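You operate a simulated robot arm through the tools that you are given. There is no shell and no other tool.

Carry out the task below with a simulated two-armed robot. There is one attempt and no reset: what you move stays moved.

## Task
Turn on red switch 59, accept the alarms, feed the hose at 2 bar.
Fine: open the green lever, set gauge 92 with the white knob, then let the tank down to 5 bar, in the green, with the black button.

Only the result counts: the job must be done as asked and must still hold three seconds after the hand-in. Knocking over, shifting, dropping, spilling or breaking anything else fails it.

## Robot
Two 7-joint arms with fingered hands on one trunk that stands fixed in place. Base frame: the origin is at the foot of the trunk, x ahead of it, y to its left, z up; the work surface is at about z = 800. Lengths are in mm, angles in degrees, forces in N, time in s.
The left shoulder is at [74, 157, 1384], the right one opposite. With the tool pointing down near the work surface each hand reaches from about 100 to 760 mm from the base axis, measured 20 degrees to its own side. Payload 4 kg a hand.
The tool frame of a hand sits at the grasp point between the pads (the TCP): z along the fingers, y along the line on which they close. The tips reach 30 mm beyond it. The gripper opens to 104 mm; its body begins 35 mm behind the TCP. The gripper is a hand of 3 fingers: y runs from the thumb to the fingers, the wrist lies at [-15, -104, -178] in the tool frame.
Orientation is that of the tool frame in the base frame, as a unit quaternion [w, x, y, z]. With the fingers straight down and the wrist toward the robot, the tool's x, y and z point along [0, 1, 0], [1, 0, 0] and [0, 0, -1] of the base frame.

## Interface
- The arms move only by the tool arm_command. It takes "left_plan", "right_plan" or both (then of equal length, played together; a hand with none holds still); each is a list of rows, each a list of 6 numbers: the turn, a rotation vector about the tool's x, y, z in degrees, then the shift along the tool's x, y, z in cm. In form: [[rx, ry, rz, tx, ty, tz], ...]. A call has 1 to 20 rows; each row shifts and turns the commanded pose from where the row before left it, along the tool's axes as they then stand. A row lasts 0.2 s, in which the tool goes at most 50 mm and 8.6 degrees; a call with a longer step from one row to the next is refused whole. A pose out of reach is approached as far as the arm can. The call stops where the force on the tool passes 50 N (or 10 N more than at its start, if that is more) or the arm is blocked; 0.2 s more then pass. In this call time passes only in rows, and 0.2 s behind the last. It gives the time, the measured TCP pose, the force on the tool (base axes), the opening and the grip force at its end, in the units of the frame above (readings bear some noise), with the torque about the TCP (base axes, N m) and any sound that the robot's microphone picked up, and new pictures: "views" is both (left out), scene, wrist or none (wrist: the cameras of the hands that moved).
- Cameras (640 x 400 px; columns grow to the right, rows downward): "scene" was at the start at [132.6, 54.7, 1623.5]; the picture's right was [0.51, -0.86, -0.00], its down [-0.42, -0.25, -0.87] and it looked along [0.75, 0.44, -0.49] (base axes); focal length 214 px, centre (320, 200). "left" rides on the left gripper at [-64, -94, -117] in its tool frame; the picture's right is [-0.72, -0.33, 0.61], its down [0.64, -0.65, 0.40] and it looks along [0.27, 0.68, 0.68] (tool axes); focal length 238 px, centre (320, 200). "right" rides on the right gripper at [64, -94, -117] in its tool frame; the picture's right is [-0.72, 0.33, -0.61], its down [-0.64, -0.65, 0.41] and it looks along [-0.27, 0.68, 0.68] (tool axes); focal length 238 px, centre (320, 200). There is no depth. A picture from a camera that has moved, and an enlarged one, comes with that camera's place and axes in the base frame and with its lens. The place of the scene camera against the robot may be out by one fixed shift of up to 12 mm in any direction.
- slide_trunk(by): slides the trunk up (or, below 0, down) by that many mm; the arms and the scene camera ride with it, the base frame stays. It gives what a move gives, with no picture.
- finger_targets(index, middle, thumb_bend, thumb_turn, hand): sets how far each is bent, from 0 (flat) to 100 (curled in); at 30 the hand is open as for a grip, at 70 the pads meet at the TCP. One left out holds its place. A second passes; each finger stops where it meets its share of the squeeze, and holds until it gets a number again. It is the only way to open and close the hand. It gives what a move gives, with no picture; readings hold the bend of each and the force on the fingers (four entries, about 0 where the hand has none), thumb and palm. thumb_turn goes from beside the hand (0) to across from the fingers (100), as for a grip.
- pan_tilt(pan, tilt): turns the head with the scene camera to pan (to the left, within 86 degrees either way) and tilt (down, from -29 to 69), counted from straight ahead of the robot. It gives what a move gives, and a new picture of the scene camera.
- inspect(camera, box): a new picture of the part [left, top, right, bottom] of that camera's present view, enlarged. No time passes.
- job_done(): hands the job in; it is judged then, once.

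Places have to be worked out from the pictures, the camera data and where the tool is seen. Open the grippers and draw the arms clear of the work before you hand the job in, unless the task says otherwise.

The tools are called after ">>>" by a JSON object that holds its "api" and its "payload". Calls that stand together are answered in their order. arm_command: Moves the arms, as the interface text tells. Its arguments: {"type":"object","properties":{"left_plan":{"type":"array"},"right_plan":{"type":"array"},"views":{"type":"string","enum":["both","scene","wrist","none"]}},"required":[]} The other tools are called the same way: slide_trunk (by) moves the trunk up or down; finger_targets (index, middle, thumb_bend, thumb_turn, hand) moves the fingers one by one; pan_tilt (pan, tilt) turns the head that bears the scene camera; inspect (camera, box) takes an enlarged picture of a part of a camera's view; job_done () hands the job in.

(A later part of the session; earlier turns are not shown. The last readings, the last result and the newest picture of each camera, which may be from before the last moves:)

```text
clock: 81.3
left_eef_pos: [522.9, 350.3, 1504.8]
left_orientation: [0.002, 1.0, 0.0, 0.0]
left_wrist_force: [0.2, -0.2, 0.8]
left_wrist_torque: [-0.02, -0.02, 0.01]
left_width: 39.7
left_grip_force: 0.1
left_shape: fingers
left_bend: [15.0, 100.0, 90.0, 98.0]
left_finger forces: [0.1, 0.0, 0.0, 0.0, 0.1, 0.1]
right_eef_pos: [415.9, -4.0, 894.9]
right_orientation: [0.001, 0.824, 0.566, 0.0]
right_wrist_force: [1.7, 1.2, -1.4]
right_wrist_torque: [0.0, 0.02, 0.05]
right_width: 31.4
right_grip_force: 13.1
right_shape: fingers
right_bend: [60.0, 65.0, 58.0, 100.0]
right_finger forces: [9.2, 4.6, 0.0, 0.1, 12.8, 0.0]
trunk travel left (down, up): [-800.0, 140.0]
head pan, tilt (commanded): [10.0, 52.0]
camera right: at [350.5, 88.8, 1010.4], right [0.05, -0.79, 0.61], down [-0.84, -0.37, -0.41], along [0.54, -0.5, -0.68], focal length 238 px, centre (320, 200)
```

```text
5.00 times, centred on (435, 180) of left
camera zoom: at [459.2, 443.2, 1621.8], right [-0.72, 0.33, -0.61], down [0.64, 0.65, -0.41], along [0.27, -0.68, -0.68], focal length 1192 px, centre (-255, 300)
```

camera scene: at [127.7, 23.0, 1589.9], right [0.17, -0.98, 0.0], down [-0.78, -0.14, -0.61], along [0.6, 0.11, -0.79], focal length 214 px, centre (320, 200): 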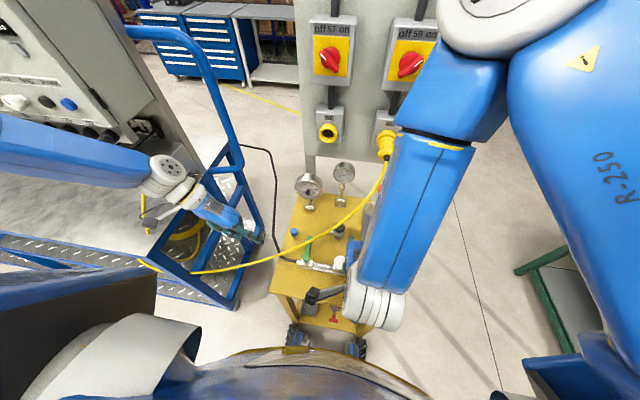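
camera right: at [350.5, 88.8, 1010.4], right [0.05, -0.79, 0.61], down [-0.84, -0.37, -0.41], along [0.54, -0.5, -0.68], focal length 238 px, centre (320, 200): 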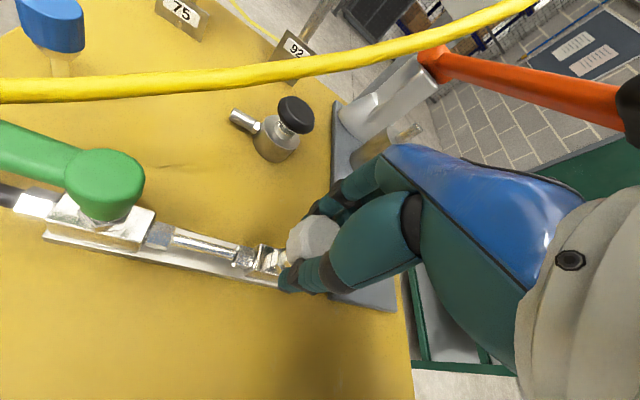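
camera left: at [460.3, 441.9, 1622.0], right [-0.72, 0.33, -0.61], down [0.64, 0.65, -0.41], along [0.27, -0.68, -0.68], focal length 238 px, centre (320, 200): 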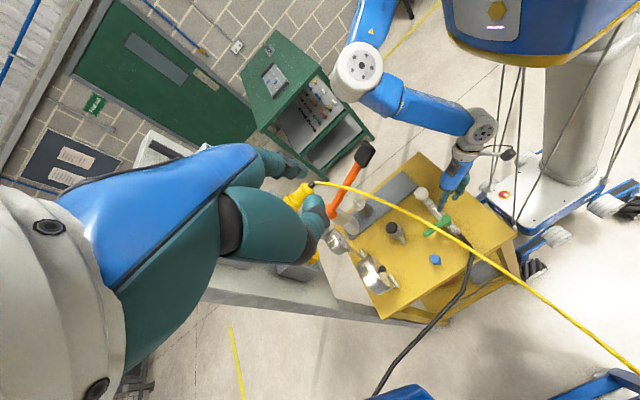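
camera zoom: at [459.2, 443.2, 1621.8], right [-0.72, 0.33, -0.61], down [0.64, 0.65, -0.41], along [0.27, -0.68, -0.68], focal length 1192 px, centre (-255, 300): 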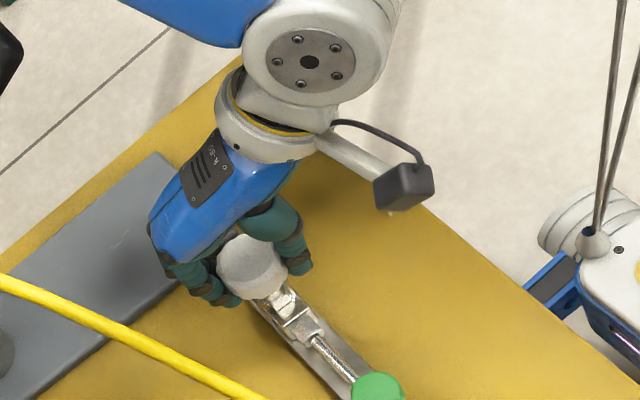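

Gauge 92 dropped a little, so clockwise lowers it. I'll turn counter-clockwise instead, by about 42°, and look again.

>>> {"api": "arm_command", "payload": {"right_plan": [[0, 0, -7, 0, 0, 0], [0, 0, -7, 0, 0, 0], [0, 0, -7, 0, 0, 0], [0, 0, -7, 0, 0, 0], [0, 0, -7, 0, 0, 0], [0, 0, -7, 0, 0, 0], [0, 0, 0, 0, 0, 0]], "views": "none"}}

>>> {"api": "inspect", "payload": {"camera": "scene", "box": [320, 155, 370, 190]}}

>>> {"api": "inspect", "payload": {"camera": "left", "box": [390, 140, 480, 220]}}

>>> {"api": "inspect", "payload": {"camera": "right", "box": [250, 0, 640, 240]}}

```text
clock: 82.9
left_eef_pos: [521.9, 352.3, 1503.9]
left_orientation: [0.002, 1.0, 0.0, 0.0]
left_wrist_force: [0.4, 0.3, -0.5]
left_wrist_torque: [-0.06, 0.01, 0.0]
left_width: 39.9
left_grip_force: 0.1
left_shape: fingers
left_bend: [15.0, 100.0, 90.0, 98.0]
left_finger forces: [0.0, 0.0, 0.0, 0.1, 0.1, 0.0]
right_eef_pos: [410.8, 14.7, 895.6]
right_orientation: [-0.001, 0.577, 0.816, -0.002]
right_wrist_force: [1.4, -1.6, -9.6]
right_wrist_torque: [0.03, 0.13, 0.01]
right_width: 9.0
right_grip_force: 5.8
right_shape: fingers
right_bend: [70.0, 65.0, 65.0, 99.0]
right_finger forces: [0.0, 7.3, 0.1, 0.1, 3.6, 0.0]
right hand out of reach, approached as far as the arm can: row 6
trunk travel left (down, up): [-800.0, 140.0]
head pan, tilt (commanded): [10.0, 52.0]
```

```text
11.43 times, centred on (345, 172) of scene
camera zoom: at [129.4, 24.5, 1589.7], right [0.17, -0.98, 0.0], down [-0.78, -0.14, -0.61], along [0.6, 0.1, -0.79], focal length 2451 px, centre (34, 514)
```

zoom: 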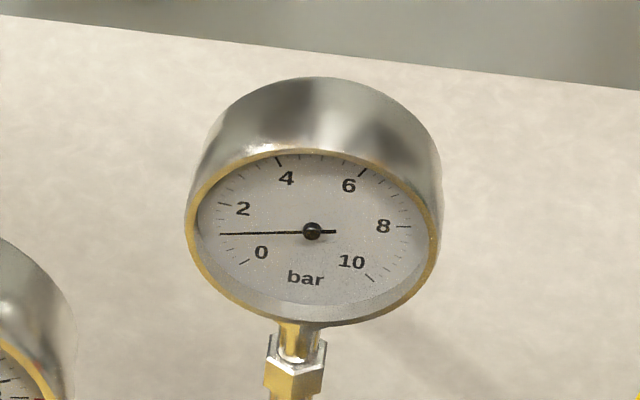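

```text
5.00 times, centred on (435, 180) of left
camera zoom: at [459.0, 446.1, 1621.0], right [-0.72, 0.32, -0.61], down [0.64, 0.65, -0.41], along [0.27, -0.69, -0.68], focal length 1192 px, centre (-255, 300)
```

zoom: 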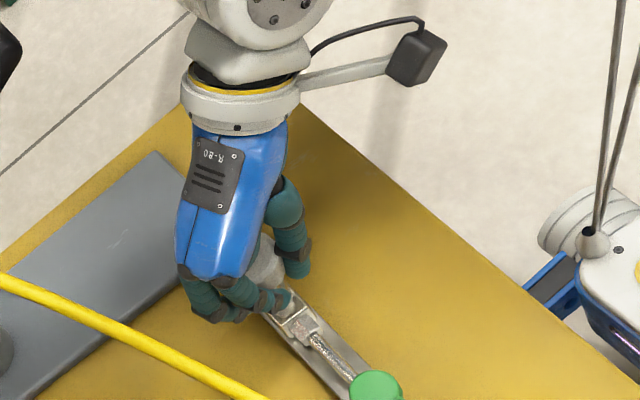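

```text
1.64 times, centred on (445, 120) of right
camera zoom: at [300.4, 43.3, 1013.3], right [0.55, -0.57, 0.61], down [-0.4, -0.82, -0.4], along [0.73, -0.03, -0.68], focal length 391 px, centre (115, 331)
```

zoom: 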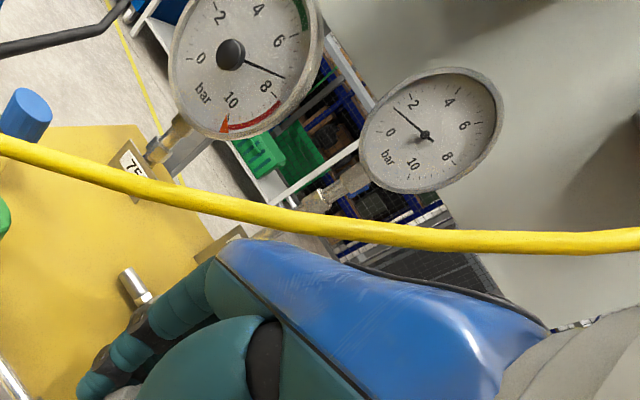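

Gauge 92 rose to roughly 1.2, but the wrist hit its limit and the hand slid sideways. I'll open the fingers and zoom in on the gauges before re-gripping with more wrist travel in hand.

>>> {"api": "finger_targets", "payload": {"hand": "right", "index": 30, "middle": 30, "thumb_bend": 30}}

>>> {"api": "inspect", "payload": {"camera": "right", "box": [450, 20, 580, 130]}}

>>> {"api": "inspect", "payload": {"camera": "left", "box": [390, 140, 480, 220]}}

```text
clock: 83.9
left_eef_pos: [521.1, 352.5, 1504.6]
left_orientation: [0.001, 1.0, 0.0, 0.0]
left_wrist_force: [0.4, 0.1, -0.2]
left_wrist_torque: [-0.01, -0.01, 0.01]
left_width: 39.7
left_grip_force: 0.1
left_shape: fingers
left_bend: [15.0, 100.0, 90.0, 98.0]
left_finger forces: [0.0, 0.0, 0.1, 0.0, 0.0, 0.0]
right_eef_pos: [412.1, 12.7, 896.3]
right_orientation: [0.0, 0.577, 0.817, -0.002]
right_wrist_force: [0.0, -0.6, -0.5]
right_wrist_torque: [-0.05, -0.02, 0.01]
right_width: 102.8
right_grip_force: 0.1
right_shape: fingers
right_bend: [30.0, 30.0, 30.0, 96.0]
right_finger forces: [0.0, 0.0, 0.0, 0.1, 0.0, 0.0]
trunk travel left (down, up): [-800.0, 140.0]
head pan, tilt (commanded): [10.0, 52.0]
```

```text
3.64 times, centred on (515, 75) of right
camera zoom: at [300.3, 42.1, 1013.5], right [0.55, -0.57, 0.61], down [-0.4, -0.82, -0.4], along [0.73, -0.03, -0.68], focal length 867 px, centre (-389, 654)
```

zoom: 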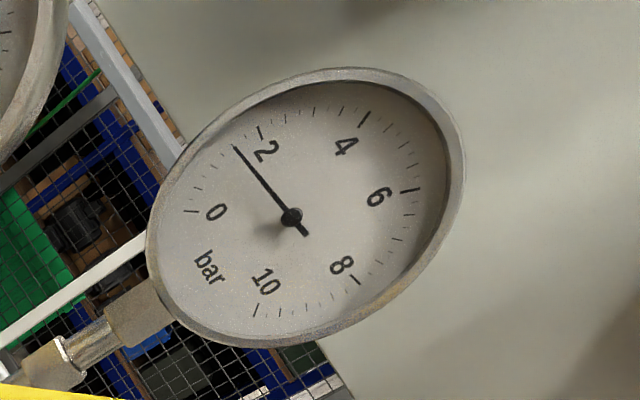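

```text
5.00 times, centred on (435, 180) of left
camera zoom: at [458.2, 444.4, 1621.7], right [-0.72, 0.32, -0.61], down [0.64, 0.65, -0.41], along [0.27, -0.69, -0.68], focal length 1192 px, centre (-255, 300)
```

zoom: 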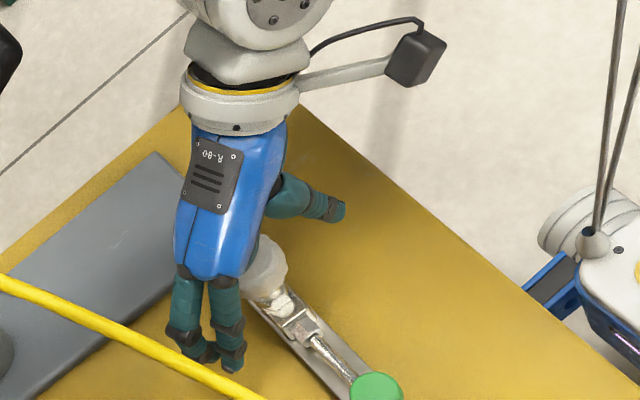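

Gauge 92 now reads about 1.45. I'll recentre on the knob and wind the wrist back to +28° before gripping again, so there is room for more counter-clockwise turn.

>>> {"api": "arm_command", "payload": {"right_plan": [[0, 0, 0, -1.64, -0.22, 0], [0, 0, 8, 0, 0, 0], [0, 0, 8, 0, 0, 0], [0, 0, 8, 0, 0, 0], [0, 0, 8, 0, 0, 0], [0, 0, 8, 0, 0, 0], [0, 0, 8, 0, 0, 0], [0, 0, 0, 0, 0, 0]], "views": "none"}}

>>> {"api": "inspect", "payload": {"camera": "left", "box": [390, 140, 480, 220]}}

>>> {"api": "inspect", "payload": {"camera": "scene", "box": [320, 155, 370, 190]}}

>>> {"api": "inspect", "payload": {"camera": "right", "box": [200, 180, 400, 320]}}

```text
clock: 85.7
left_eef_pos: [523.1, 350.1, 1504.9]
left_orientation: [0.001, 1.0, -0.001, -0.001]
left_wrist_force: [-0.8, -0.1, -0.1]
left_wrist_torque: [-0.02, 0.02, 0.0]
left_width: 40.0
left_grip_force: 0.0
left_shape: fingers
left_bend: [15.0, 100.0, 90.0, 98.0]
left_finger forces: [0.0, 0.0, 0.1, 0.1, 0.0, 0.0]
right_eef_pos: [411.9, 12.1, 896.5]
right_orientation: [0.0, 0.852, 0.523, 0.001]
right_wrist_force: [-0.7, 0.3, 0.3]
right_wrist_torque: [0.0, -0.01, 0.01]
right_width: 103.0
right_grip_force: 0.0
right_shape: fingers
right_bend: [30.0, 30.0, 30.0, 96.0]
right_finger forces: [0.0, 0.0, 0.1, 0.1, 0.0, 0.0]
right hand out of reach, approached as far as the arm can: row 1
trunk travel left (down, up): [-800.0, 140.0]
head pan, tilt (commanded): [10.0, 52.0]
```

```text
5.00 times, centred on (435, 180) of left
camera zoom: at [458.5, 443.1, 1622.0], right [-0.72, 0.33, -0.61], down [0.64, 0.65, -0.4], along [0.27, -0.68, -0.68], focal length 1192 px, centre (-255, 300)
```

zoom: 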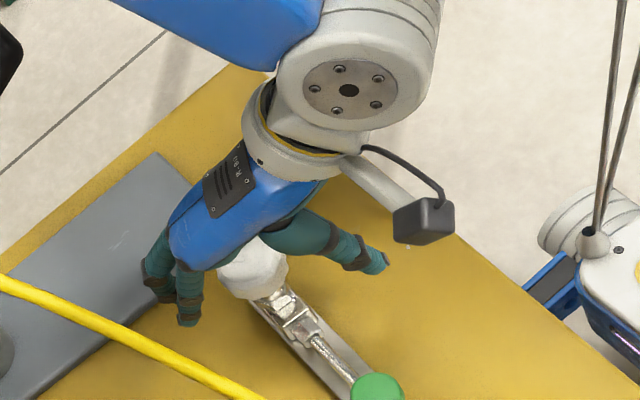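

```text
11.43 times, centred on (345, 172) of scene
camera zoom: at [128.2, 22.9, 1589.9], right [0.17, -0.98, 0.0], down [-0.78, -0.14, -0.61], along [0.6, 0.11, -0.79], focal length 2451 px, centre (34, 514)
```

zoom: 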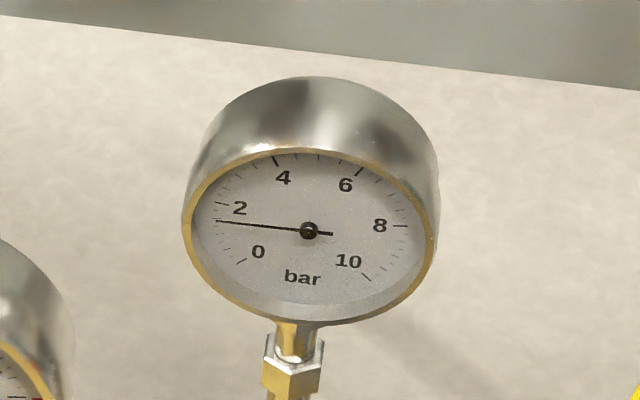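

```text
2.86 times, centred on (300, 250) of right
camera zoom: at [356.1, 111.9, 1013.4], right [-0.04, -0.79, 0.61], down [-0.87, -0.28, -0.41], along [0.49, -0.55, -0.68], focal length 681 px, centre (377, 57)
```

zoom: 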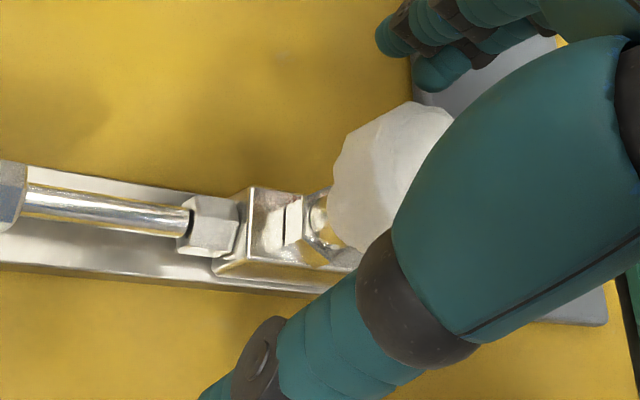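

Gauge 92 is still creeping up (about 1.6 now), so it settles with a lag. I'll recentre the open hand on the knob and wait a moment to see where it settles.

>>> {"api": "arm_command", "payload": {"right_plan": [[0, 0, 0, -0.62, 0.54, 0], [0, 0, 0, -0.62, 0.54, 0], [0, 0, 0, 0, 0, 0], [0, 0, 0, 0, 0, 0], [0, 0, 0, 0, 0, 0], [0, 0, 0, 0, 0, 0]], "views": "none"}}

>>> {"api": "inspect", "payload": {"camera": "scene", "box": [320, 155, 370, 190]}}

>>> {"api": "inspect", "payload": {"camera": "scene", "box": [285, 160, 335, 200]}}

>>> {"api": "inspect", "payload": {"camera": "left", "box": [390, 140, 480, 220]}}

```text
clock: 87.1
left_eef_pos: [523.6, 348.4, 1504.9]
left_orientation: [0.001, 1.0, 0.0, -0.001]
left_wrist_force: [-0.2, -0.2, -0.5]
left_wrist_torque: [0.03, -0.03, 0.0]
left_width: 40.0
left_grip_force: 0.0
left_shape: fingers
left_bend: [15.0, 100.0, 90.0, 98.0]
left_finger forces: [0.0, 0.0, 0.1, 0.1, 0.0, 0.1]
right_eef_pos: [416.2, -3.8, 897.6]
right_orientation: [0.0, 0.852, 0.523, 0.001]
right_wrist_force: [-0.9, 0.2, 0.1]
right_wrist_torque: [-0.02, 0.02, -0.01]
right_width: 103.0
right_grip_force: 0.1
right_shape: fingers
right_bend: [30.0, 30.0, 30.0, 96.0]
right_finger forces: [0.0, 0.0, 0.0, 0.0, 0.1, 0.0]
trunk travel left (down, up): [-800.0, 140.0]
head pan, tilt (commanded): [10.0, 52.0]
```

```text
11.43 times, centred on (345, 172) of scene
camera zoom: at [128.2, 22.6, 1589.9], right [0.17, -0.98, 0.0], down [-0.78, -0.14, -0.61], along [0.6, 0.11, -0.79], focal length 2451 px, centre (34, 514)
```

zoom: 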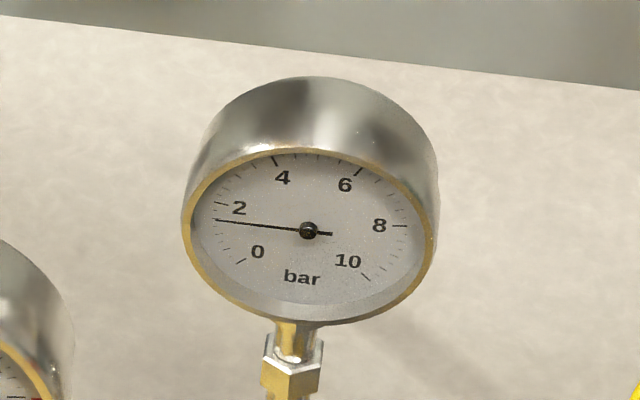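

```text
10.00 times, centred on (310, 180) of scene
camera zoom: at [128.2, 22.6, 1589.9], right [0.17, -0.98, 0.0], down [-0.78, -0.14, -0.61], along [0.6, 0.11, -0.79], focal length 2145 px, centre (420, 400)
```

zoom: 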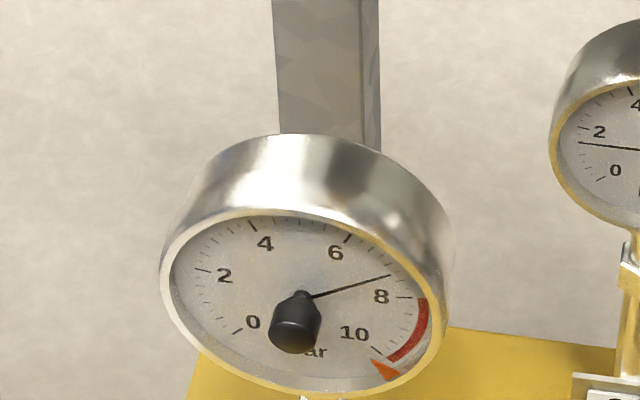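

```text
5.00 times, centred on (435, 180) of left
camera zoom: at [458.6, 442.9, 1622.0], right [-0.72, 0.33, -0.61], down [0.64, 0.65, -0.4], along [0.27, -0.68, -0.68], focal length 1192 px, centre (-255, 300)
```

zoom: 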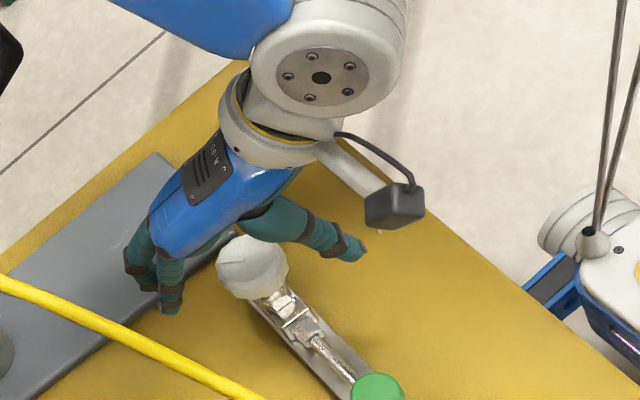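

Gauge 92 has settled near 1.55 and the tank is slowly falling (about 7.3). I'll grip again and turn about 11° counter-clockwise, then wait for it to settle.

>>> {"api": "finger_targets", "payload": {"hand": "right", "index": 70, "middle": 70, "thumb_bend": 70}}

>>> {"api": "arm_command", "payload": {"right_plan": [[0, 0, -5.5, 0, 0, 0], [0, 0, -5.5, 0, 0, 0], [0, 0, 0, 0, 0, 0], [0, 0, 0, 0, 0, 0], [0, 0, 0, 0, 0, 0], [0, 0, 0, 0, 0, 0], [0, 0, 0, 0, 0, 0], [0, 0, 0, 0, 0, 0], [0, 0, 0, 0, 0, 0], [0, 0, 0, 0, 0, 0]], "views": "none"}}

>>> {"api": "inspect", "payload": {"camera": "scene", "box": [320, 155, 370, 190]}}

>>> {"api": "inspect", "payload": {"camera": "scene", "box": [285, 160, 335, 200]}}

>>> {"api": "inspect", "payload": {"camera": "left", "box": [390, 140, 480, 220]}}

```text
clock: 88.1
left_eef_pos: [523.5, 349.6, 1505.3]
left_orientation: [0.0, 1.0, -0.001, 0.0]
left_wrist_force: [0.2, 0.4, 1.1]
left_wrist_torque: [0.01, 0.01, -0.02]
left_width: 39.7
left_grip_force: 0.0
left_shape: fingers
left_bend: [15.0, 100.0, 90.0, 98.0]
left_finger forces: [0.0, 0.0, 0.1, 0.1, 0.0, 0.0]
right_eef_pos: [417.4, -3.6, 897.1]
right_orientation: [0.002, 0.852, 0.523, 0.0]
right_wrist_force: [2.3, -2.7, -2.7]
right_wrist_torque: [-0.01, 0.06, 0.04]
right_width: 32.8
right_grip_force: 14.0
right_shape: fingers
right_bend: [59.0, 63.0, 58.0, 99.0]
right_finger forces: [9.4, 6.5, 0.1, 0.1, 13.2, 0.0]
trunk travel left (down, up): [-800.0, 140.0]
head pan, tilt (commanded): [10.0, 52.0]
```

```text
clock: 90.3
left_eef_pos: [522.8, 350.4, 1504.7]
left_orientation: [0.001, 1.0, 0.0, 0.0]
left_wrist_force: [-0.1, -0.2, 0.4]
left_wrist_torque: [0.01, -0.01, -0.01]
left_width: 39.7
left_grip_force: 0.0
left_shape: fingers
left_bend: [15.0, 100.0, 90.0, 98.0]
left_finger forces: [0.1, 0.0, 0.0, 0.0, 0.1, 0.1]
right_eef_pos: [417.3, -4.9, 897.6]
right_orientation: [0.0, 0.798, 0.603, -0.001]
right_wrist_force: [3.3, -0.1, -3.3]
right_wrist_torque: [-0.01, 0.0, -0.03]
right_width: 32.7
right_grip_force: 14.8
right_shape: fingers
right_bend: [59.0, 63.0, 59.0, 99.0]
right_finger forces: [9.9, 6.7, 0.0, 0.0, 13.5, 0.0]
trunk travel left (down, up): [-800.0, 140.0]
head pan, tilt (commanded): [10.0, 52.0]
```

```text
11.43 times, centred on (345, 172) of scene
camera zoom: at [129.9, 22.3, 1589.7], right [0.17, -0.98, 0.0], down [-0.78, -0.14, -0.61], along [0.6, 0.11, -0.79], focal length 2451 px, centre (34, 514)
```

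zoom: 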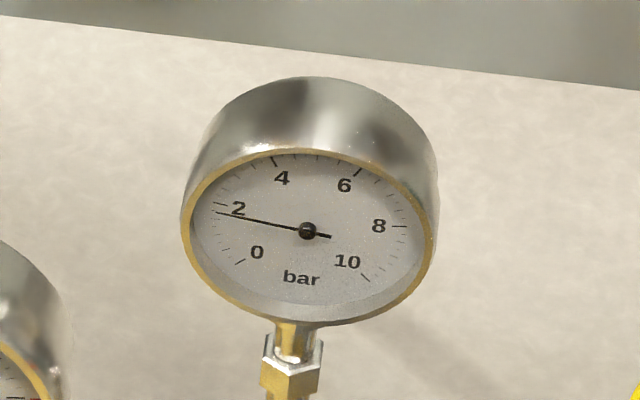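

```text
10.00 times, centred on (310, 180) of scene
camera zoom: at [129.9, 22.3, 1589.7], right [0.17, -0.98, 0.0], down [-0.78, -0.14, -0.61], along [0.6, 0.11, -0.79], focal length 2145 px, centre (420, 400)
```

zoom: 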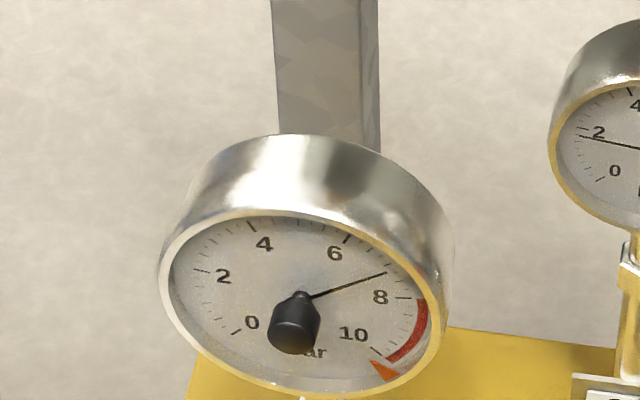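

```text
5.00 times, centred on (435, 180) of left
camera zoom: at [459.8, 442.8, 1621.7], right [-0.72, 0.33, -0.61], down [0.64, 0.65, -0.41], along [0.27, -0.68, -0.68], focal length 1192 px, centre (-255, 300)
```

zoom: 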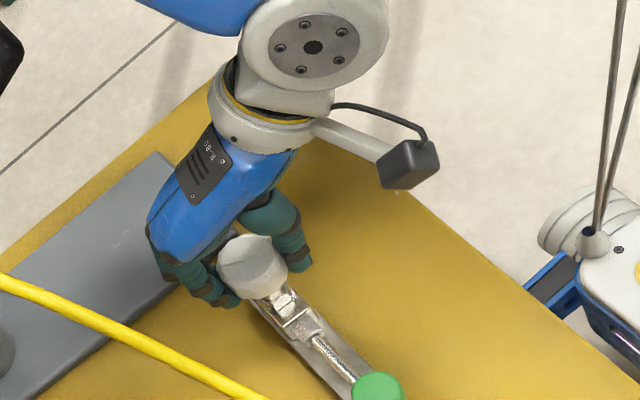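

Fitting the dial ticks, gauge 92 reads about 1.9 now (11° gave +0.27 bar). I'll add about 3.5° more and let it settle.

>>> {"api": "arm_command", "payload": {"right_plan": [[0, 0, -3.5, 0, 0, 0], [0, 0, 0, 0, 0, 0], [0, 0, 0, 0, 0, 0], [0, 0, 0, 0, 0, 0], [0, 0, 0, 0, 0, 0], [0, 0, 0, 0, 0, 0], [0, 0, 0, 0, 0, 0], [0, 0, 0, 0, 0, 0], [0, 0, 0, 0, 0, 0]], "views": "none"}}

>>> {"api": "inspect", "payload": {"camera": "scene", "box": [325, 155, 361, 185]}}

>>> {"api": "inspect", "payload": {"camera": "scene", "box": [285, 160, 335, 200]}}

```text
clock: 92.3
left_eef_pos: [524.7, 350.6, 1504.3]
left_orientation: [0.001, 1.0, 0.0, 0.0]
left_wrist_force: [-0.3, -0.2, -0.4]
left_wrist_torque: [-0.05, -0.01, 0.02]
left_width: 39.9
left_grip_force: 0.0
left_shape: fingers
left_bend: [15.0, 100.0, 90.0, 98.0]
left_finger forces: [0.1, 0.0, 0.0, 0.0, 0.1, 0.0]
right_eef_pos: [416.1, -3.6, 897.3]
right_orientation: [0.0, 0.779, 0.626, 0.0]
right_wrist_force: [3.4, 0.1, 0.0]
right_wrist_torque: [0.02, 0.0, -0.01]
right_width: 32.5
right_grip_force: 14.6
right_shape: fingers
right_bend: [59.0, 63.0, 59.0, 99.0]
right_finger forces: [9.6, 6.1, 0.0, 0.0, 13.1, 0.0]
trunk travel left (down, up): [-800.0, 140.0]
head pan, tilt (commanded): [10.0, 52.0]
```

```text
13.33 times, centred on (343, 170) of scene
camera zoom: at [129.4, 22.4, 1589.8], right [0.17, -0.98, 0.0], down [-0.78, -0.14, -0.61], along [0.6, 0.11, -0.79], focal length 2860 px, centre (13, 600)
```

zoom: 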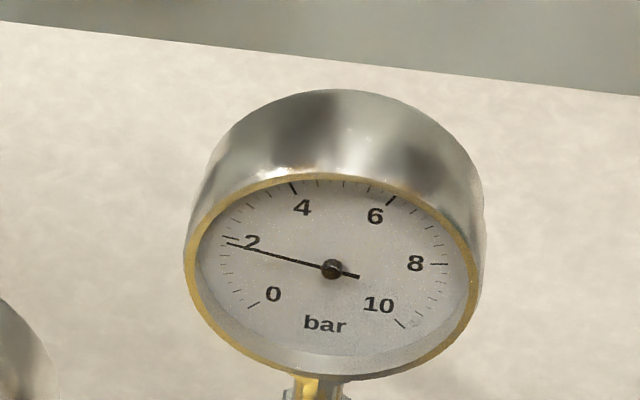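

```text
10.00 times, centred on (310, 180) of scene
camera zoom: at [129.4, 22.4, 1589.8], right [0.17, -0.98, 0.0], down [-0.78, -0.14, -0.61], along [0.6, 0.11, -0.79], focal length 2145 px, centre (420, 400)
```

zoom: 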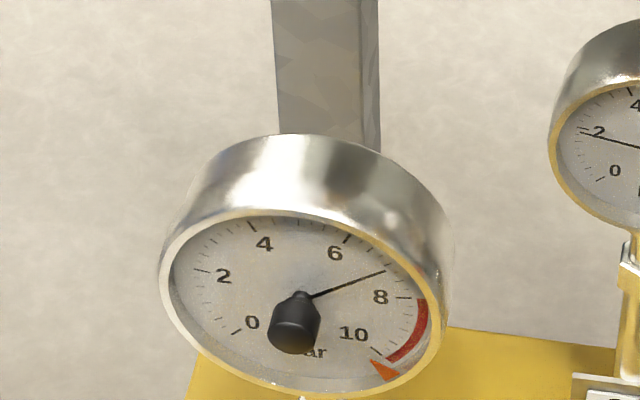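

Gauge 92 now reads about 2.0. I'll release the knob, lift straight up and check both gauges face-on.

>>> {"api": "finger_targets", "payload": {"hand": "right", "index": 30, "middle": 30, "thumb_bend": 30}}

>>> {"api": "arm_command", "payload": {"right_plan": [[0, 0, 0, 0, 0, -3], [0, 0, 0, 0, 0, -4], [0, 0, -6, 0, -1.5, -4], [0, 0, -7, 0, -3, -1], [0, 0, 0, 0, -4, 0], [0, 0, 0, 0, 0, 0], [0, 0, 0, 0, 0, 0]], "views": "wrist"}}

>>> {"api": "inspect", "payload": {"camera": "right", "box": [240, 0, 410, 110]}}

>>> {"api": "inspect", "payload": {"camera": "scene", "box": [325, 155, 361, 185]}}

```text
clock: 93.3
left_eef_pos: [523.0, 348.7, 1503.9]
left_orientation: [0.001, 1.0, 0.0, 0.001]
left_wrist_force: [0.6, -0.1, -0.3]
left_wrist_torque: [0.02, 0.02, -0.01]
left_width: 40.0
left_grip_force: 0.1
left_shape: fingers
left_bend: [15.0, 100.0, 90.0, 98.0]
left_finger forces: [0.0, 0.1, 0.1, 0.0, 0.1, 0.1]
right_eef_pos: [416.9, -4.0, 897.7]
right_orientation: [0.001, 0.78, 0.626, -0.001]
right_wrist_force: [-0.2, 0.3, 0.1]
right_wrist_torque: [0.01, 0.0, 0.0]
right_width: 103.1
right_grip_force: 0.1
right_shape: fingers
right_bend: [30.0, 30.0, 30.0, 96.0]
right_finger forces: [0.1, 0.1, 0.1, 0.0, 0.1, 0.0]
trunk travel left (down, up): [-800.0, 140.0]
head pan, tilt (commanded): [10.0, 52.0]
```

```text
clock: 94.9
left_eef_pos: [522.0, 350.7, 1504.7]
left_orientation: [0.0, 1.0, 0.0, 0.0]
left_wrist_force: [-0.5, -1.1, -0.1]
left_wrist_torque: [-0.01, -0.03, 0.0]
left_width: 39.8
left_grip_force: 0.1
left_shape: fingers
left_bend: [15.0, 100.0, 90.0, 98.0]
left_finger forces: [0.1, 0.0, 0.0, 0.2, 0.0, 0.0]
right_eef_pos: [332.6, 2.7, 1017.0]
right_orientation: [0.001, 0.704, 0.711, 0.0]
right_wrist_force: [-0.1, 1.2, -0.1]
right_wrist_torque: [0.05, 0.0, 0.04]
right_width: 103.1
right_grip_force: 0.0
right_shape: fingers
right_bend: [30.0, 30.0, 30.0, 96.0]
right_finger forces: [0.0, 0.0, 0.0, 0.0, 0.0, 0.0]
trunk travel left (down, up): [-800.0, 140.0]
head pan, tilt (commanded): [10.0, 52.0]
camera right: at [235.5, 65.7, 1133.5], right [0.33, -0.71, 0.61], down [-0.65, -0.65, -0.4], along [0.69, -0.26, -0.68], focal length 238 px, centre (320, 200)
```

right: 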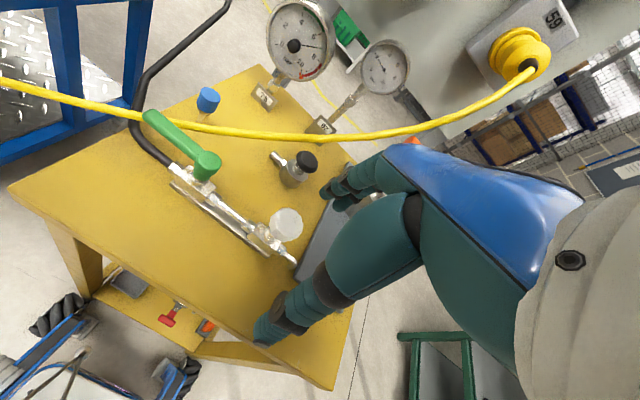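

```text
3.64 times, centred on (325, 55) of right
camera zoom: at [235.5, 65.7, 1133.5], right [0.33, -0.71, 0.61], down [-0.65, -0.65, -0.4], along [0.69, -0.26, -0.68], focal length 867 px, centre (302, 727)
```

zoom: 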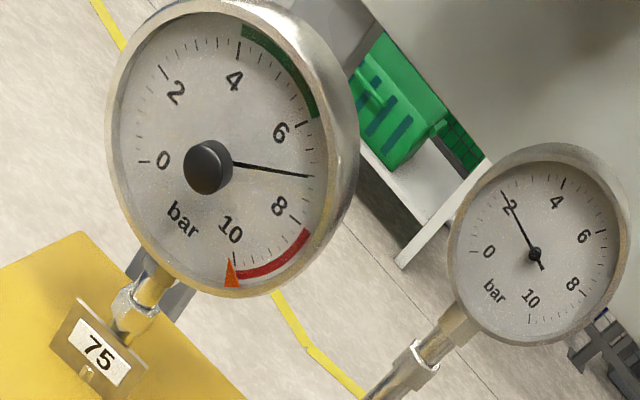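

```text
13.33 times, centred on (343, 170) of scene
camera zoom: at [128.3, 22.4, 1589.9], right [0.17, -0.98, 0.0], down [-0.78, -0.14, -0.61], along [0.6, 0.11, -0.79], focal length 2860 px, centre (13, 600)
```

zoom: 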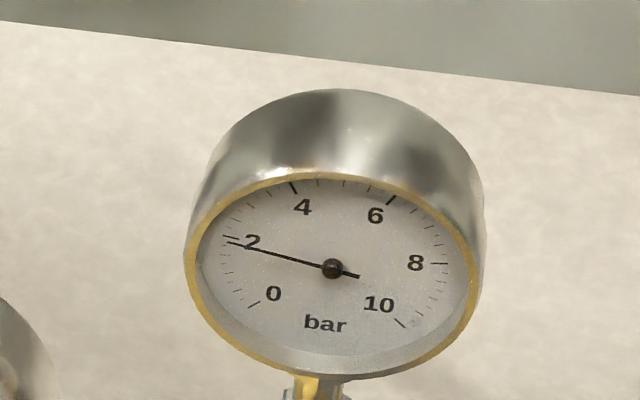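

Gauge 92 sits right on 2.0 and the tank (75) is at about 7.1. Next the black button at about (562,17,864); I'll look at where the forearm, pump handle and cable lie before moving in.

>>> {"api": "finger_targets", "payload": {"hand": "right", "index": 0, "middle": 100, "thumb_bend": 0}}

>>> {"api": "inspect", "payload": {"camera": "scene", "box": [200, 80, 520, 340]}}

>>> {"api": "inspect", "payload": {"camera": "left", "box": [280, 40, 520, 320]}}

>>> {"api": "inspect", "payload": {"camera": "right", "box": [220, 0, 460, 200]}}

```text
clock: 95.9
left_eef_pos: [522.7, 350.9, 1505.4]
left_orientation: [0.001, 1.0, 0.0, 0.0]
left_wrist_force: [0.7, 0.3, -0.6]
left_wrist_torque: [0.03, 0.0, 0.02]
left_width: 40.1
left_grip_force: 0.1
left_shape: fingers
left_bend: [15.0, 100.0, 90.0, 98.0]
left_finger forces: [0.1, 0.1, 0.0, 0.0, 0.0, 0.0]
right_eef_pos: [331.1, 2.4, 1016.5]
right_orientation: [0.001, 0.704, 0.711, 0.0]
right_wrist_force: [-0.1, 0.3, -0.1]
right_wrist_torque: [0.03, 0.03, -0.01]
right_width: 160.9
right_grip_force: 0.1
right_shape: fingers
right_bend: [0.0, 100.0, 0.0, 93.0]
right_finger forces: [0.1, 0.0, 0.1, 0.0, 0.0, 0.0]
trunk travel left (down, up): [-800.0, 140.0]
head pan, tilt (commanded): [10.0, 52.0]
```

```text
1.54 times, centred on (360, 210) of scene
camera zoom: at [128.0, 22.5, 1589.9], right [0.17, -0.98, 0.0], down [-0.78, -0.14, -0.61], along [0.6, 0.11, -0.79], focal length 330 px, centre (258, 185)
```

zoom: 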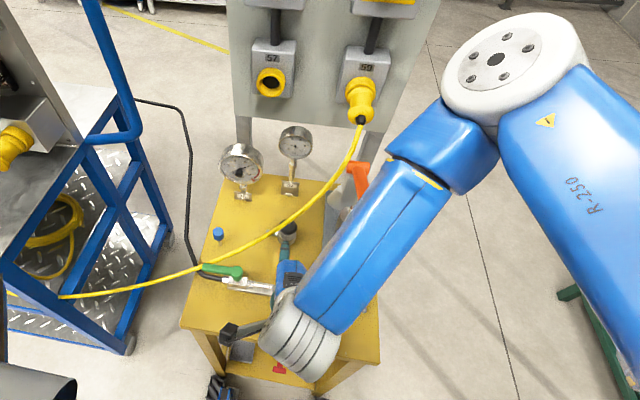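

```text
1.43 times, centred on (400, 180) of left
camera zoom: at [458.4, 443.0, 1622.1], right [-0.72, 0.33, -0.61], down [0.64, 0.65, -0.4], along [0.27, -0.68, -0.68], focal length 340 px, centre (206, 229)
```

zoom: 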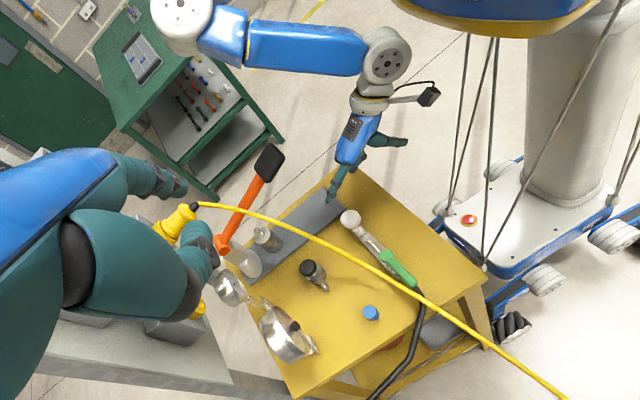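

```text
2.00 times, centred on (340, 100) of right
camera zoom: at [235.5, 65.9, 1133.5], right [0.33, -0.71, 0.62], down [-0.65, -0.65, -0.4], along [0.69, -0.26, -0.68], focal length 477 px, centre (280, 400)
```

zoom: 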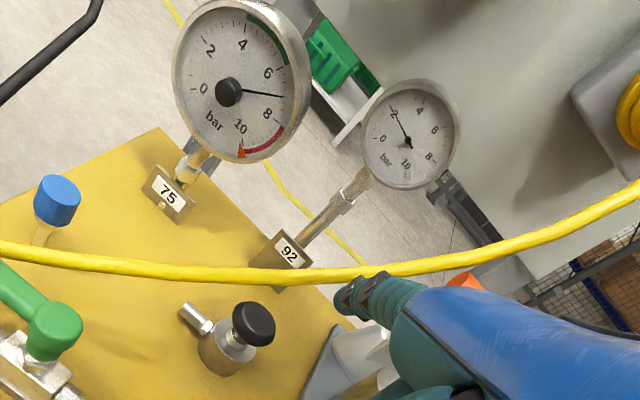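

The tip (index straight) lies about 92 mm ahead of and 8 mm above the TCP. I'll go low and slightly right of the white knob with the hand turned about 20° to the left, staying under the cable and left of the pump handle.

>>> {"api": "arm_command", "payload": {"right_plan": [[0, 0, 0, -1.57, 2.3, 3], [0, 0, 0, -1.57, 2.3, 3], [0, 0, 0, -1.57, 2.3, 3], [0, 0, -6.5, 0, 0, 0], [0, 0, -6.5, 0, 0, 0], [0, 0, -6.5, 0, 0, 0], [0, 0, 0, 0, 0, 0]], "views": "both"}}

>>> {"api": "inspect", "payload": {"camera": "left", "box": [360, 110, 500, 250]}}

>>> {"api": "inspect", "payload": {"camera": "right", "box": [240, 20, 460, 200]}}

```text
clock: 97.5
left_eef_pos: [521.7, 350.0, 1504.7]
left_orientation: [0.001, 1.0, 0.0, 0.0]
left_wrist_force: [-0.4, 0.4, -0.5]
left_wrist_torque: [-0.01, 0.0, -0.02]
left_width: 40.0
left_grip_force: 0.1
left_shape: fingers
left_bend: [15.0, 100.0, 90.0, 98.0]
left_finger forces: [0.1, 0.1, 0.0, 0.0, 0.0, 0.0]
right_eef_pos: [396.9, -9.3, 936.1]
right_orientation: [0.008, 0.578, 0.816, -0.009]
right_wrist_force: [-0.7, 0.3, 0.2]
right_wrist_torque: [0.0, 0.0, -0.01]
right_width: 160.9
right_grip_force: 0.1
right_shape: fingers
right_bend: [0.0, 100.0, 0.0, 93.0]
right_finger forces: [0.0, 0.1, 0.1, 0.0, 0.0, 0.1]
right hand out of reach, approached as far as the arm can: row 5, 6
trunk travel left (down, up): [-800.0, 140.0]
head pan, tilt (commanded): [10.0, 52.0]
camera scene: at [128.4, 26.3, 1589.8], right [0.17, -0.98, 0.0], down [-0.78, -0.14, -0.61], along [0.6, 0.1, -0.79], focal length 214 px, centre (320, 200)
camera right: at [285.7, 22.2, 1050.3], right [0.54, -0.56, 0.63], down [-0.4, -0.83, -0.39], along [0.74, -0.04, -0.68], focal length 238 px, centre (320, 200)
```

scene: 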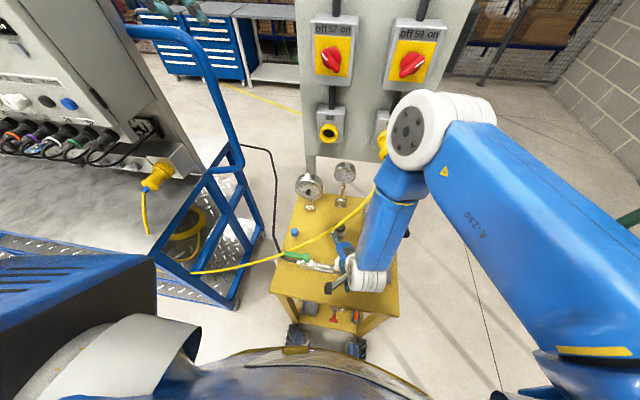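
right: 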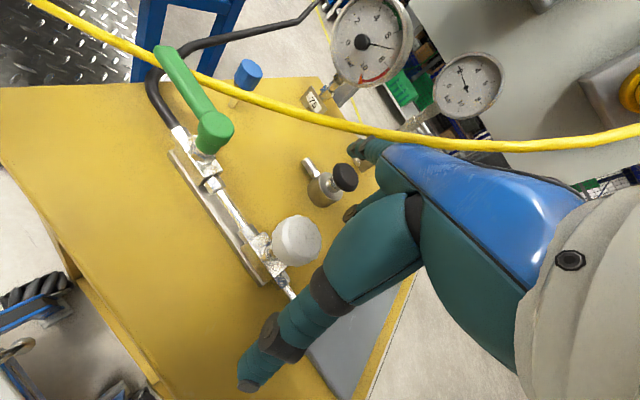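

```text
2.86 times, centred on (430, 180) of left
camera zoom: at [459.3, 443.3, 1621.7], right [-0.72, 0.33, -0.61], down [0.64, 0.65, -0.41], along [0.27, -0.68, -0.68], focal length 681 px, centre (6, 257)
```

zoom: 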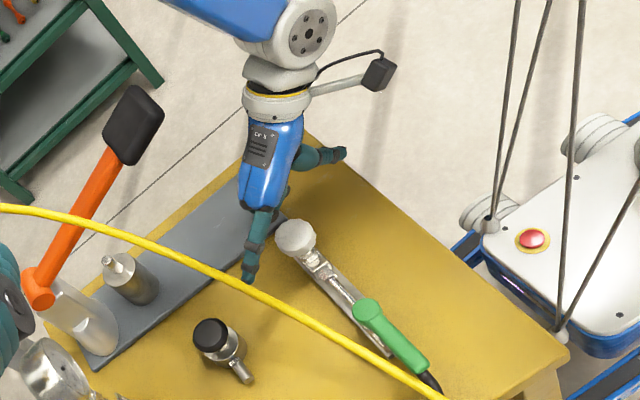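

```text
2.22 times, centred on (350, 110) of right
camera zoom: at [285.7, 22.2, 1050.3], right [0.54, -0.56, 0.63], down [-0.4, -0.83, -0.39], along [0.74, -0.04, -0.68], focal length 530 px, centre (253, 400)
```

zoom: 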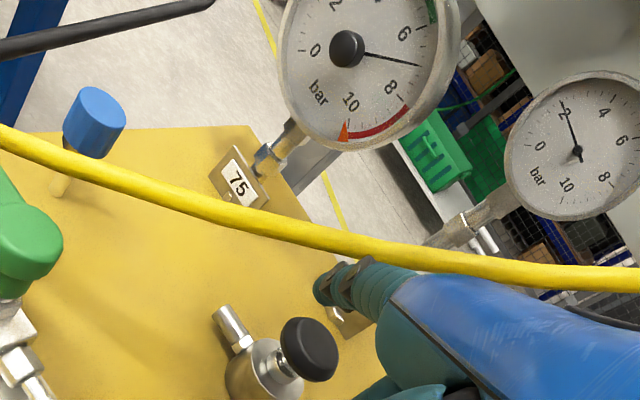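

With 19° of yaw the arm can't get far enough right, but 7° will do. I'll curl the thumb under, turn back to about -7°, and slide the finger forward and down over the black button, stopping about 15 mm above it.

>>> {"api": "finger_targets", "payload": {"hand": "right", "thumb_bend": 90, "thumb_turn": 98}}

>>> {"api": "arm_command", "payload": {"right_plan": [[0, 0, 6.2, 0, 0, 0], [0, 0, 6.2, 0, 0, 0], [0, 0, 0, -0.16, 2.15, 1.75], [0, 0, 0, -0.16, 2.15, 1.75], [0, 0, 0, -0.15, 1.6, 1], [0, 0, 0, -0.15, 1.6, 1], [0, 0, 0, 0, 0, 0]], "views": "wrist"}}

>>> {"api": "inspect", "payload": {"camera": "left", "box": [360, 130, 480, 250]}}

>>> {"api": "inspect", "payload": {"camera": "right", "box": [240, 20, 460, 200]}}

```text
clock: 98.5
left_eef_pos: [523.4, 347.9, 1506.3]
left_orientation: [0.0, 1.0, -0.001, 0.0]
left_wrist_force: [0.0, -0.4, 0.8]
left_wrist_torque: [-0.01, -0.02, 0.0]
left_width: 39.9
left_grip_force: 0.3
left_shape: fingers
left_bend: [15.0, 100.0, 90.0, 98.0]
left_finger forces: [0.0, 0.1, 0.0, 0.0, 0.0, 0.1]
right_eef_pos: [397.5, -13.1, 934.6]
right_orientation: [0.007, 0.579, 0.815, -0.007]
right_wrist_force: [0.5, -0.7, -0.4]
right_wrist_torque: [0.02, -0.02, -0.01]
right_width: 56.5
right_grip_force: 0.0
right_shape: fingers
right_bend: [0.0, 100.0, 90.0, 100.0]
right_finger forces: [0.1, 0.0, 0.0, 0.0, 0.1, 0.0]
trunk travel left (down, up): [-800.0, 140.0]
head pan, tilt (commanded): [10.0, 52.0]
```

```text
clock: 100.1
left_eef_pos: [522.2, 351.3, 1503.4]
left_orientation: [0.002, 1.0, 0.0, 0.0]
left_wrist_force: [0.4, -0.1, -0.3]
left_wrist_torque: [-0.01, 0.02, 0.0]
left_width: 39.9
left_grip_force: 0.0
left_shape: fingers
left_bend: [15.0, 100.0, 90.0, 98.0]
left_finger forces: [0.0, 0.1, 0.0, 0.1, 0.0, 0.0]
right_eef_pos: [470.8, -6.5, 878.7]
right_orientation: [0.001, 0.658, 0.753, 0.001]
right_wrist_force: [-1.1, 0.3, 1.3]
right_wrist_torque: [-0.01, 0.0, -0.02]
right_width: 56.5
right_grip_force: 0.1
right_shape: fingers
right_bend: [0.0, 100.0, 90.0, 100.0]
right_finger forces: [0.1, 0.1, 0.0, 0.0, 0.0, 0.1]
trunk travel left (down, up): [-800.0, 140.0]
head pan, tilt (commanded): [10.0, 52.0]
camera right: at [367.6, 44.8, 995.5], right [0.42, -0.67, 0.62], down [-0.56, -0.72, -0.4], along [0.71, -0.18, -0.68], focal length 238 px, centre (320, 200)
```

right: 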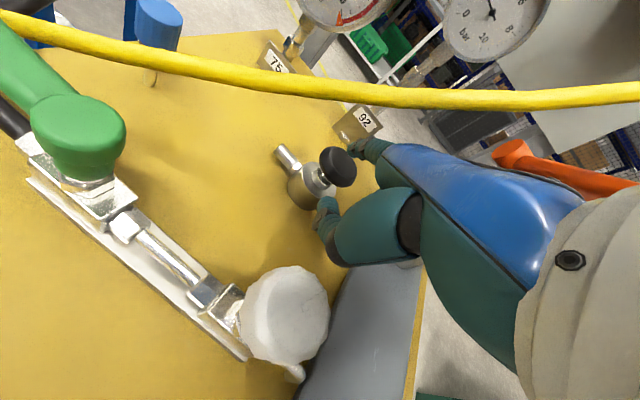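

```text
3.33 times, centred on (420, 190) of left
camera zoom: at [458.6, 444.4, 1621.6], right [-0.72, 0.32, -0.61], down [0.64, 0.65, -0.41], along [0.27, -0.69, -0.68], focal length 794 px, centre (-13, 233)
```

zoom: 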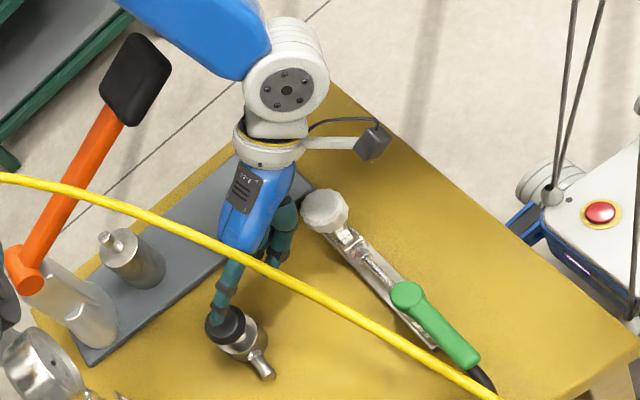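

```text
2.22 times, centred on (350, 110) of right
camera zoom: at [367.6, 44.8, 995.5], right [0.42, -0.67, 0.62], down [-0.56, -0.72, -0.4], along [0.71, -0.18, -0.68], focal length 530 px, centre (253, 400)
```

zoom: 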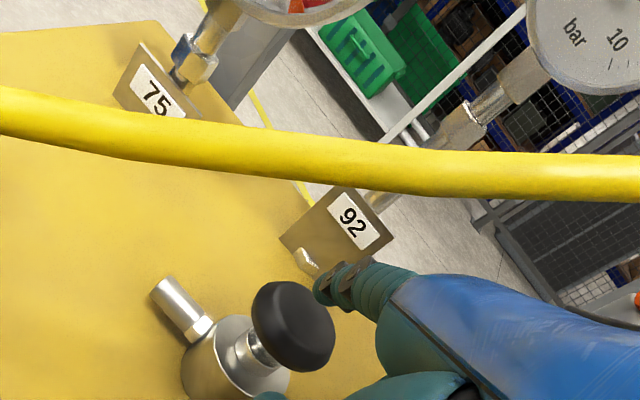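

The index tip is about 25 mm above and nearly centred on the black button at (563,15,862), with good clearance to the cable. I'll read the tank gauge, then press gently.

>>> {"api": "inspect", "payload": {"camera": "scene", "box": [285, 160, 335, 200]}}

>>> {"api": "arm_command", "payload": {"right_plan": [[0, 0, 0, -0.4, 0.2, 0.7], [0, 0, 0, 0, 0, 0.7], [0, 0, 0, 0, 0, 0.5]], "views": "none"}}

>>> {"api": "inspect", "payload": {"camera": "scene", "box": [285, 160, 335, 200]}}

>>> {"api": "inspect", "payload": {"camera": "left", "box": [370, 160, 450, 240]}}

```text
10.00 times, centred on (310, 180) of scene
camera zoom: at [128.5, 23.5, 1589.8], right [0.17, -0.98, 0.0], down [-0.78, -0.14, -0.61], along [0.6, 0.1, -0.79], focal length 2145 px, centre (420, 400)
```

zoom: 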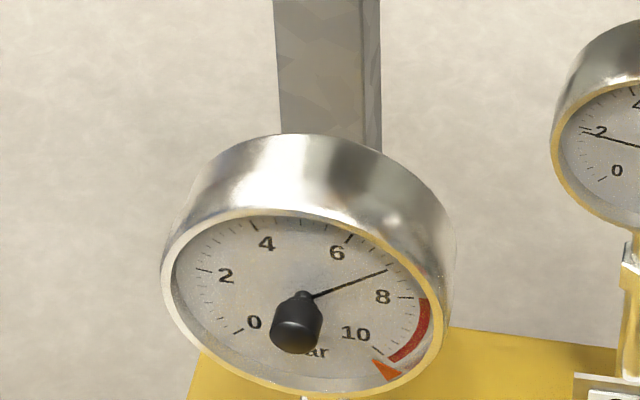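

```text
clock: 100.9
left_eef_pos: [522.0, 350.2, 1506.1]
left_orientation: [0.0, 1.0, 0.0, 0.001]
left_wrist_force: [0.1, -0.1, -0.2]
left_wrist_torque: [0.03, 0.03, -0.01]
left_width: 39.7
left_grip_force: 0.1
left_shape: fingers
left_bend: [15.0, 100.0, 90.0, 98.0]
left_finger forces: [0.0, 0.0, 0.1, 0.0, 0.0, 0.0]
right_eef_pos: [471.7, -10.5, 859.7]
right_orientation: [0.002, 0.658, 0.753, 0.0]
right_wrist_force: [-1.4, -1.1, 3.6]
right_wrist_torque: [0.08, -0.43, -0.05]
right_width: 58.6
right_grip_force: 1.9
right_shape: fingers
right_bend: [0.0, 100.0, 90.0, 100.0]
right_finger forces: [4.0, 0.0, 0.0, 0.0, 0.0, 0.0]
trunk travel left (down, up): [-800.0, 140.0]
head pan, tilt (commanded): [10.0, 52.0]
```

```text
10.00 times, centred on (310, 180) of scene
camera zoom: at [126.1, 22.0, 1590.1], right [0.17, -0.98, 0.0], down [-0.78, -0.14, -0.61], along [0.61, 0.11, -0.79], focal length 2145 px, centre (420, 400)
```

zoom: 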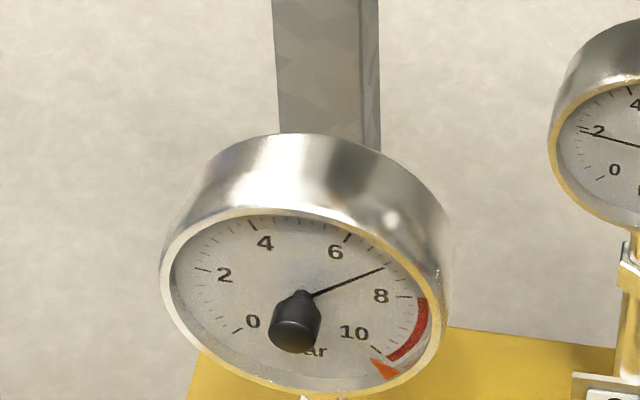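

```text
5.00 times, centred on (410, 200) of left
camera zoom: at [456.5, 442.8, 1622.8], right [-0.72, 0.33, -0.62], down [0.64, 0.65, -0.4], along [0.27, -0.68, -0.68], focal length 1192 px, centre (-130, 200)
```

zoom: 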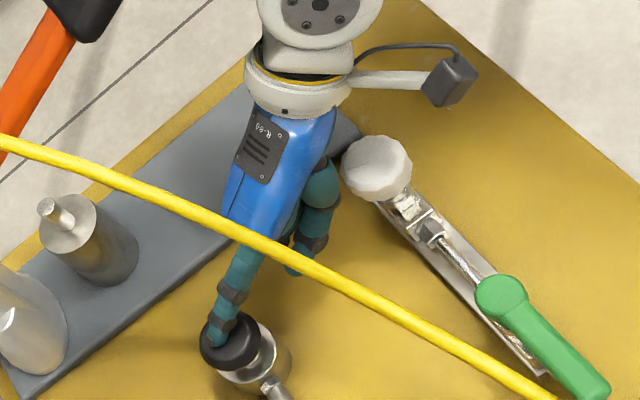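

Contact with the button at 4 N; the tank is at about 6.95. I'll press 4 mm further and hold briefly to see the bleed rate.

>>> {"api": "arm_command", "payload": {"right_plan": [[0, 0, 0, 0, 0, 0.4], [0, 0, 0, 0, 0, 0]], "views": "none"}}

>>> {"api": "inspect", "payload": {"camera": "scene", "box": [285, 160, 335, 200]}}

```text
clock: 101.5
left_eef_pos: [520.7, 350.0, 1506.8]
left_orientation: [0.001, 1.0, 0.0, 0.001]
left_wrist_force: [-0.4, -0.2, -0.8]
left_wrist_torque: [-0.03, -0.01, -0.01]
left_width: 39.9
left_grip_force: 0.0
left_shape: fingers
left_bend: [15.0, 100.0, 90.0, 98.0]
left_finger forces: [0.0, 0.0, 0.1, 0.0, 0.0, 0.0]
right_eef_pos: [472.9, -10.1, 856.7]
right_orientation: [0.003, 0.658, 0.753, 0.001]
right_wrist_force: [-2.0, -0.2, 6.0]
right_wrist_torque: [0.13, -0.48, 0.03]
right_width: 58.5
right_grip_force: 2.7
right_shape: fingers
right_bend: [0.0, 100.0, 90.0, 100.0]
right_finger forces: [5.1, 0.0, 0.1, 0.0, 0.0, 0.0]
trunk travel left (down, up): [-800.0, 140.0]
head pan, tilt (commanded): [10.0, 52.0]
```

```text
10.00 times, centred on (310, 180) of scene
camera zoom: at [126.1, 21.8, 1590.1], right [0.17, -0.98, 0.0], down [-0.78, -0.14, -0.61], along [0.61, 0.11, -0.79], focal length 2145 px, centre (420, 400)
```

zoom: 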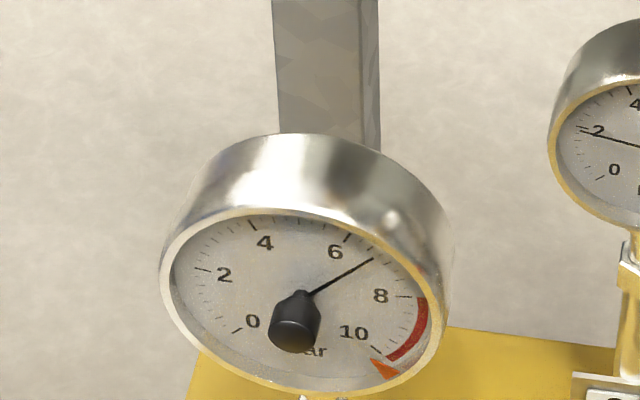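

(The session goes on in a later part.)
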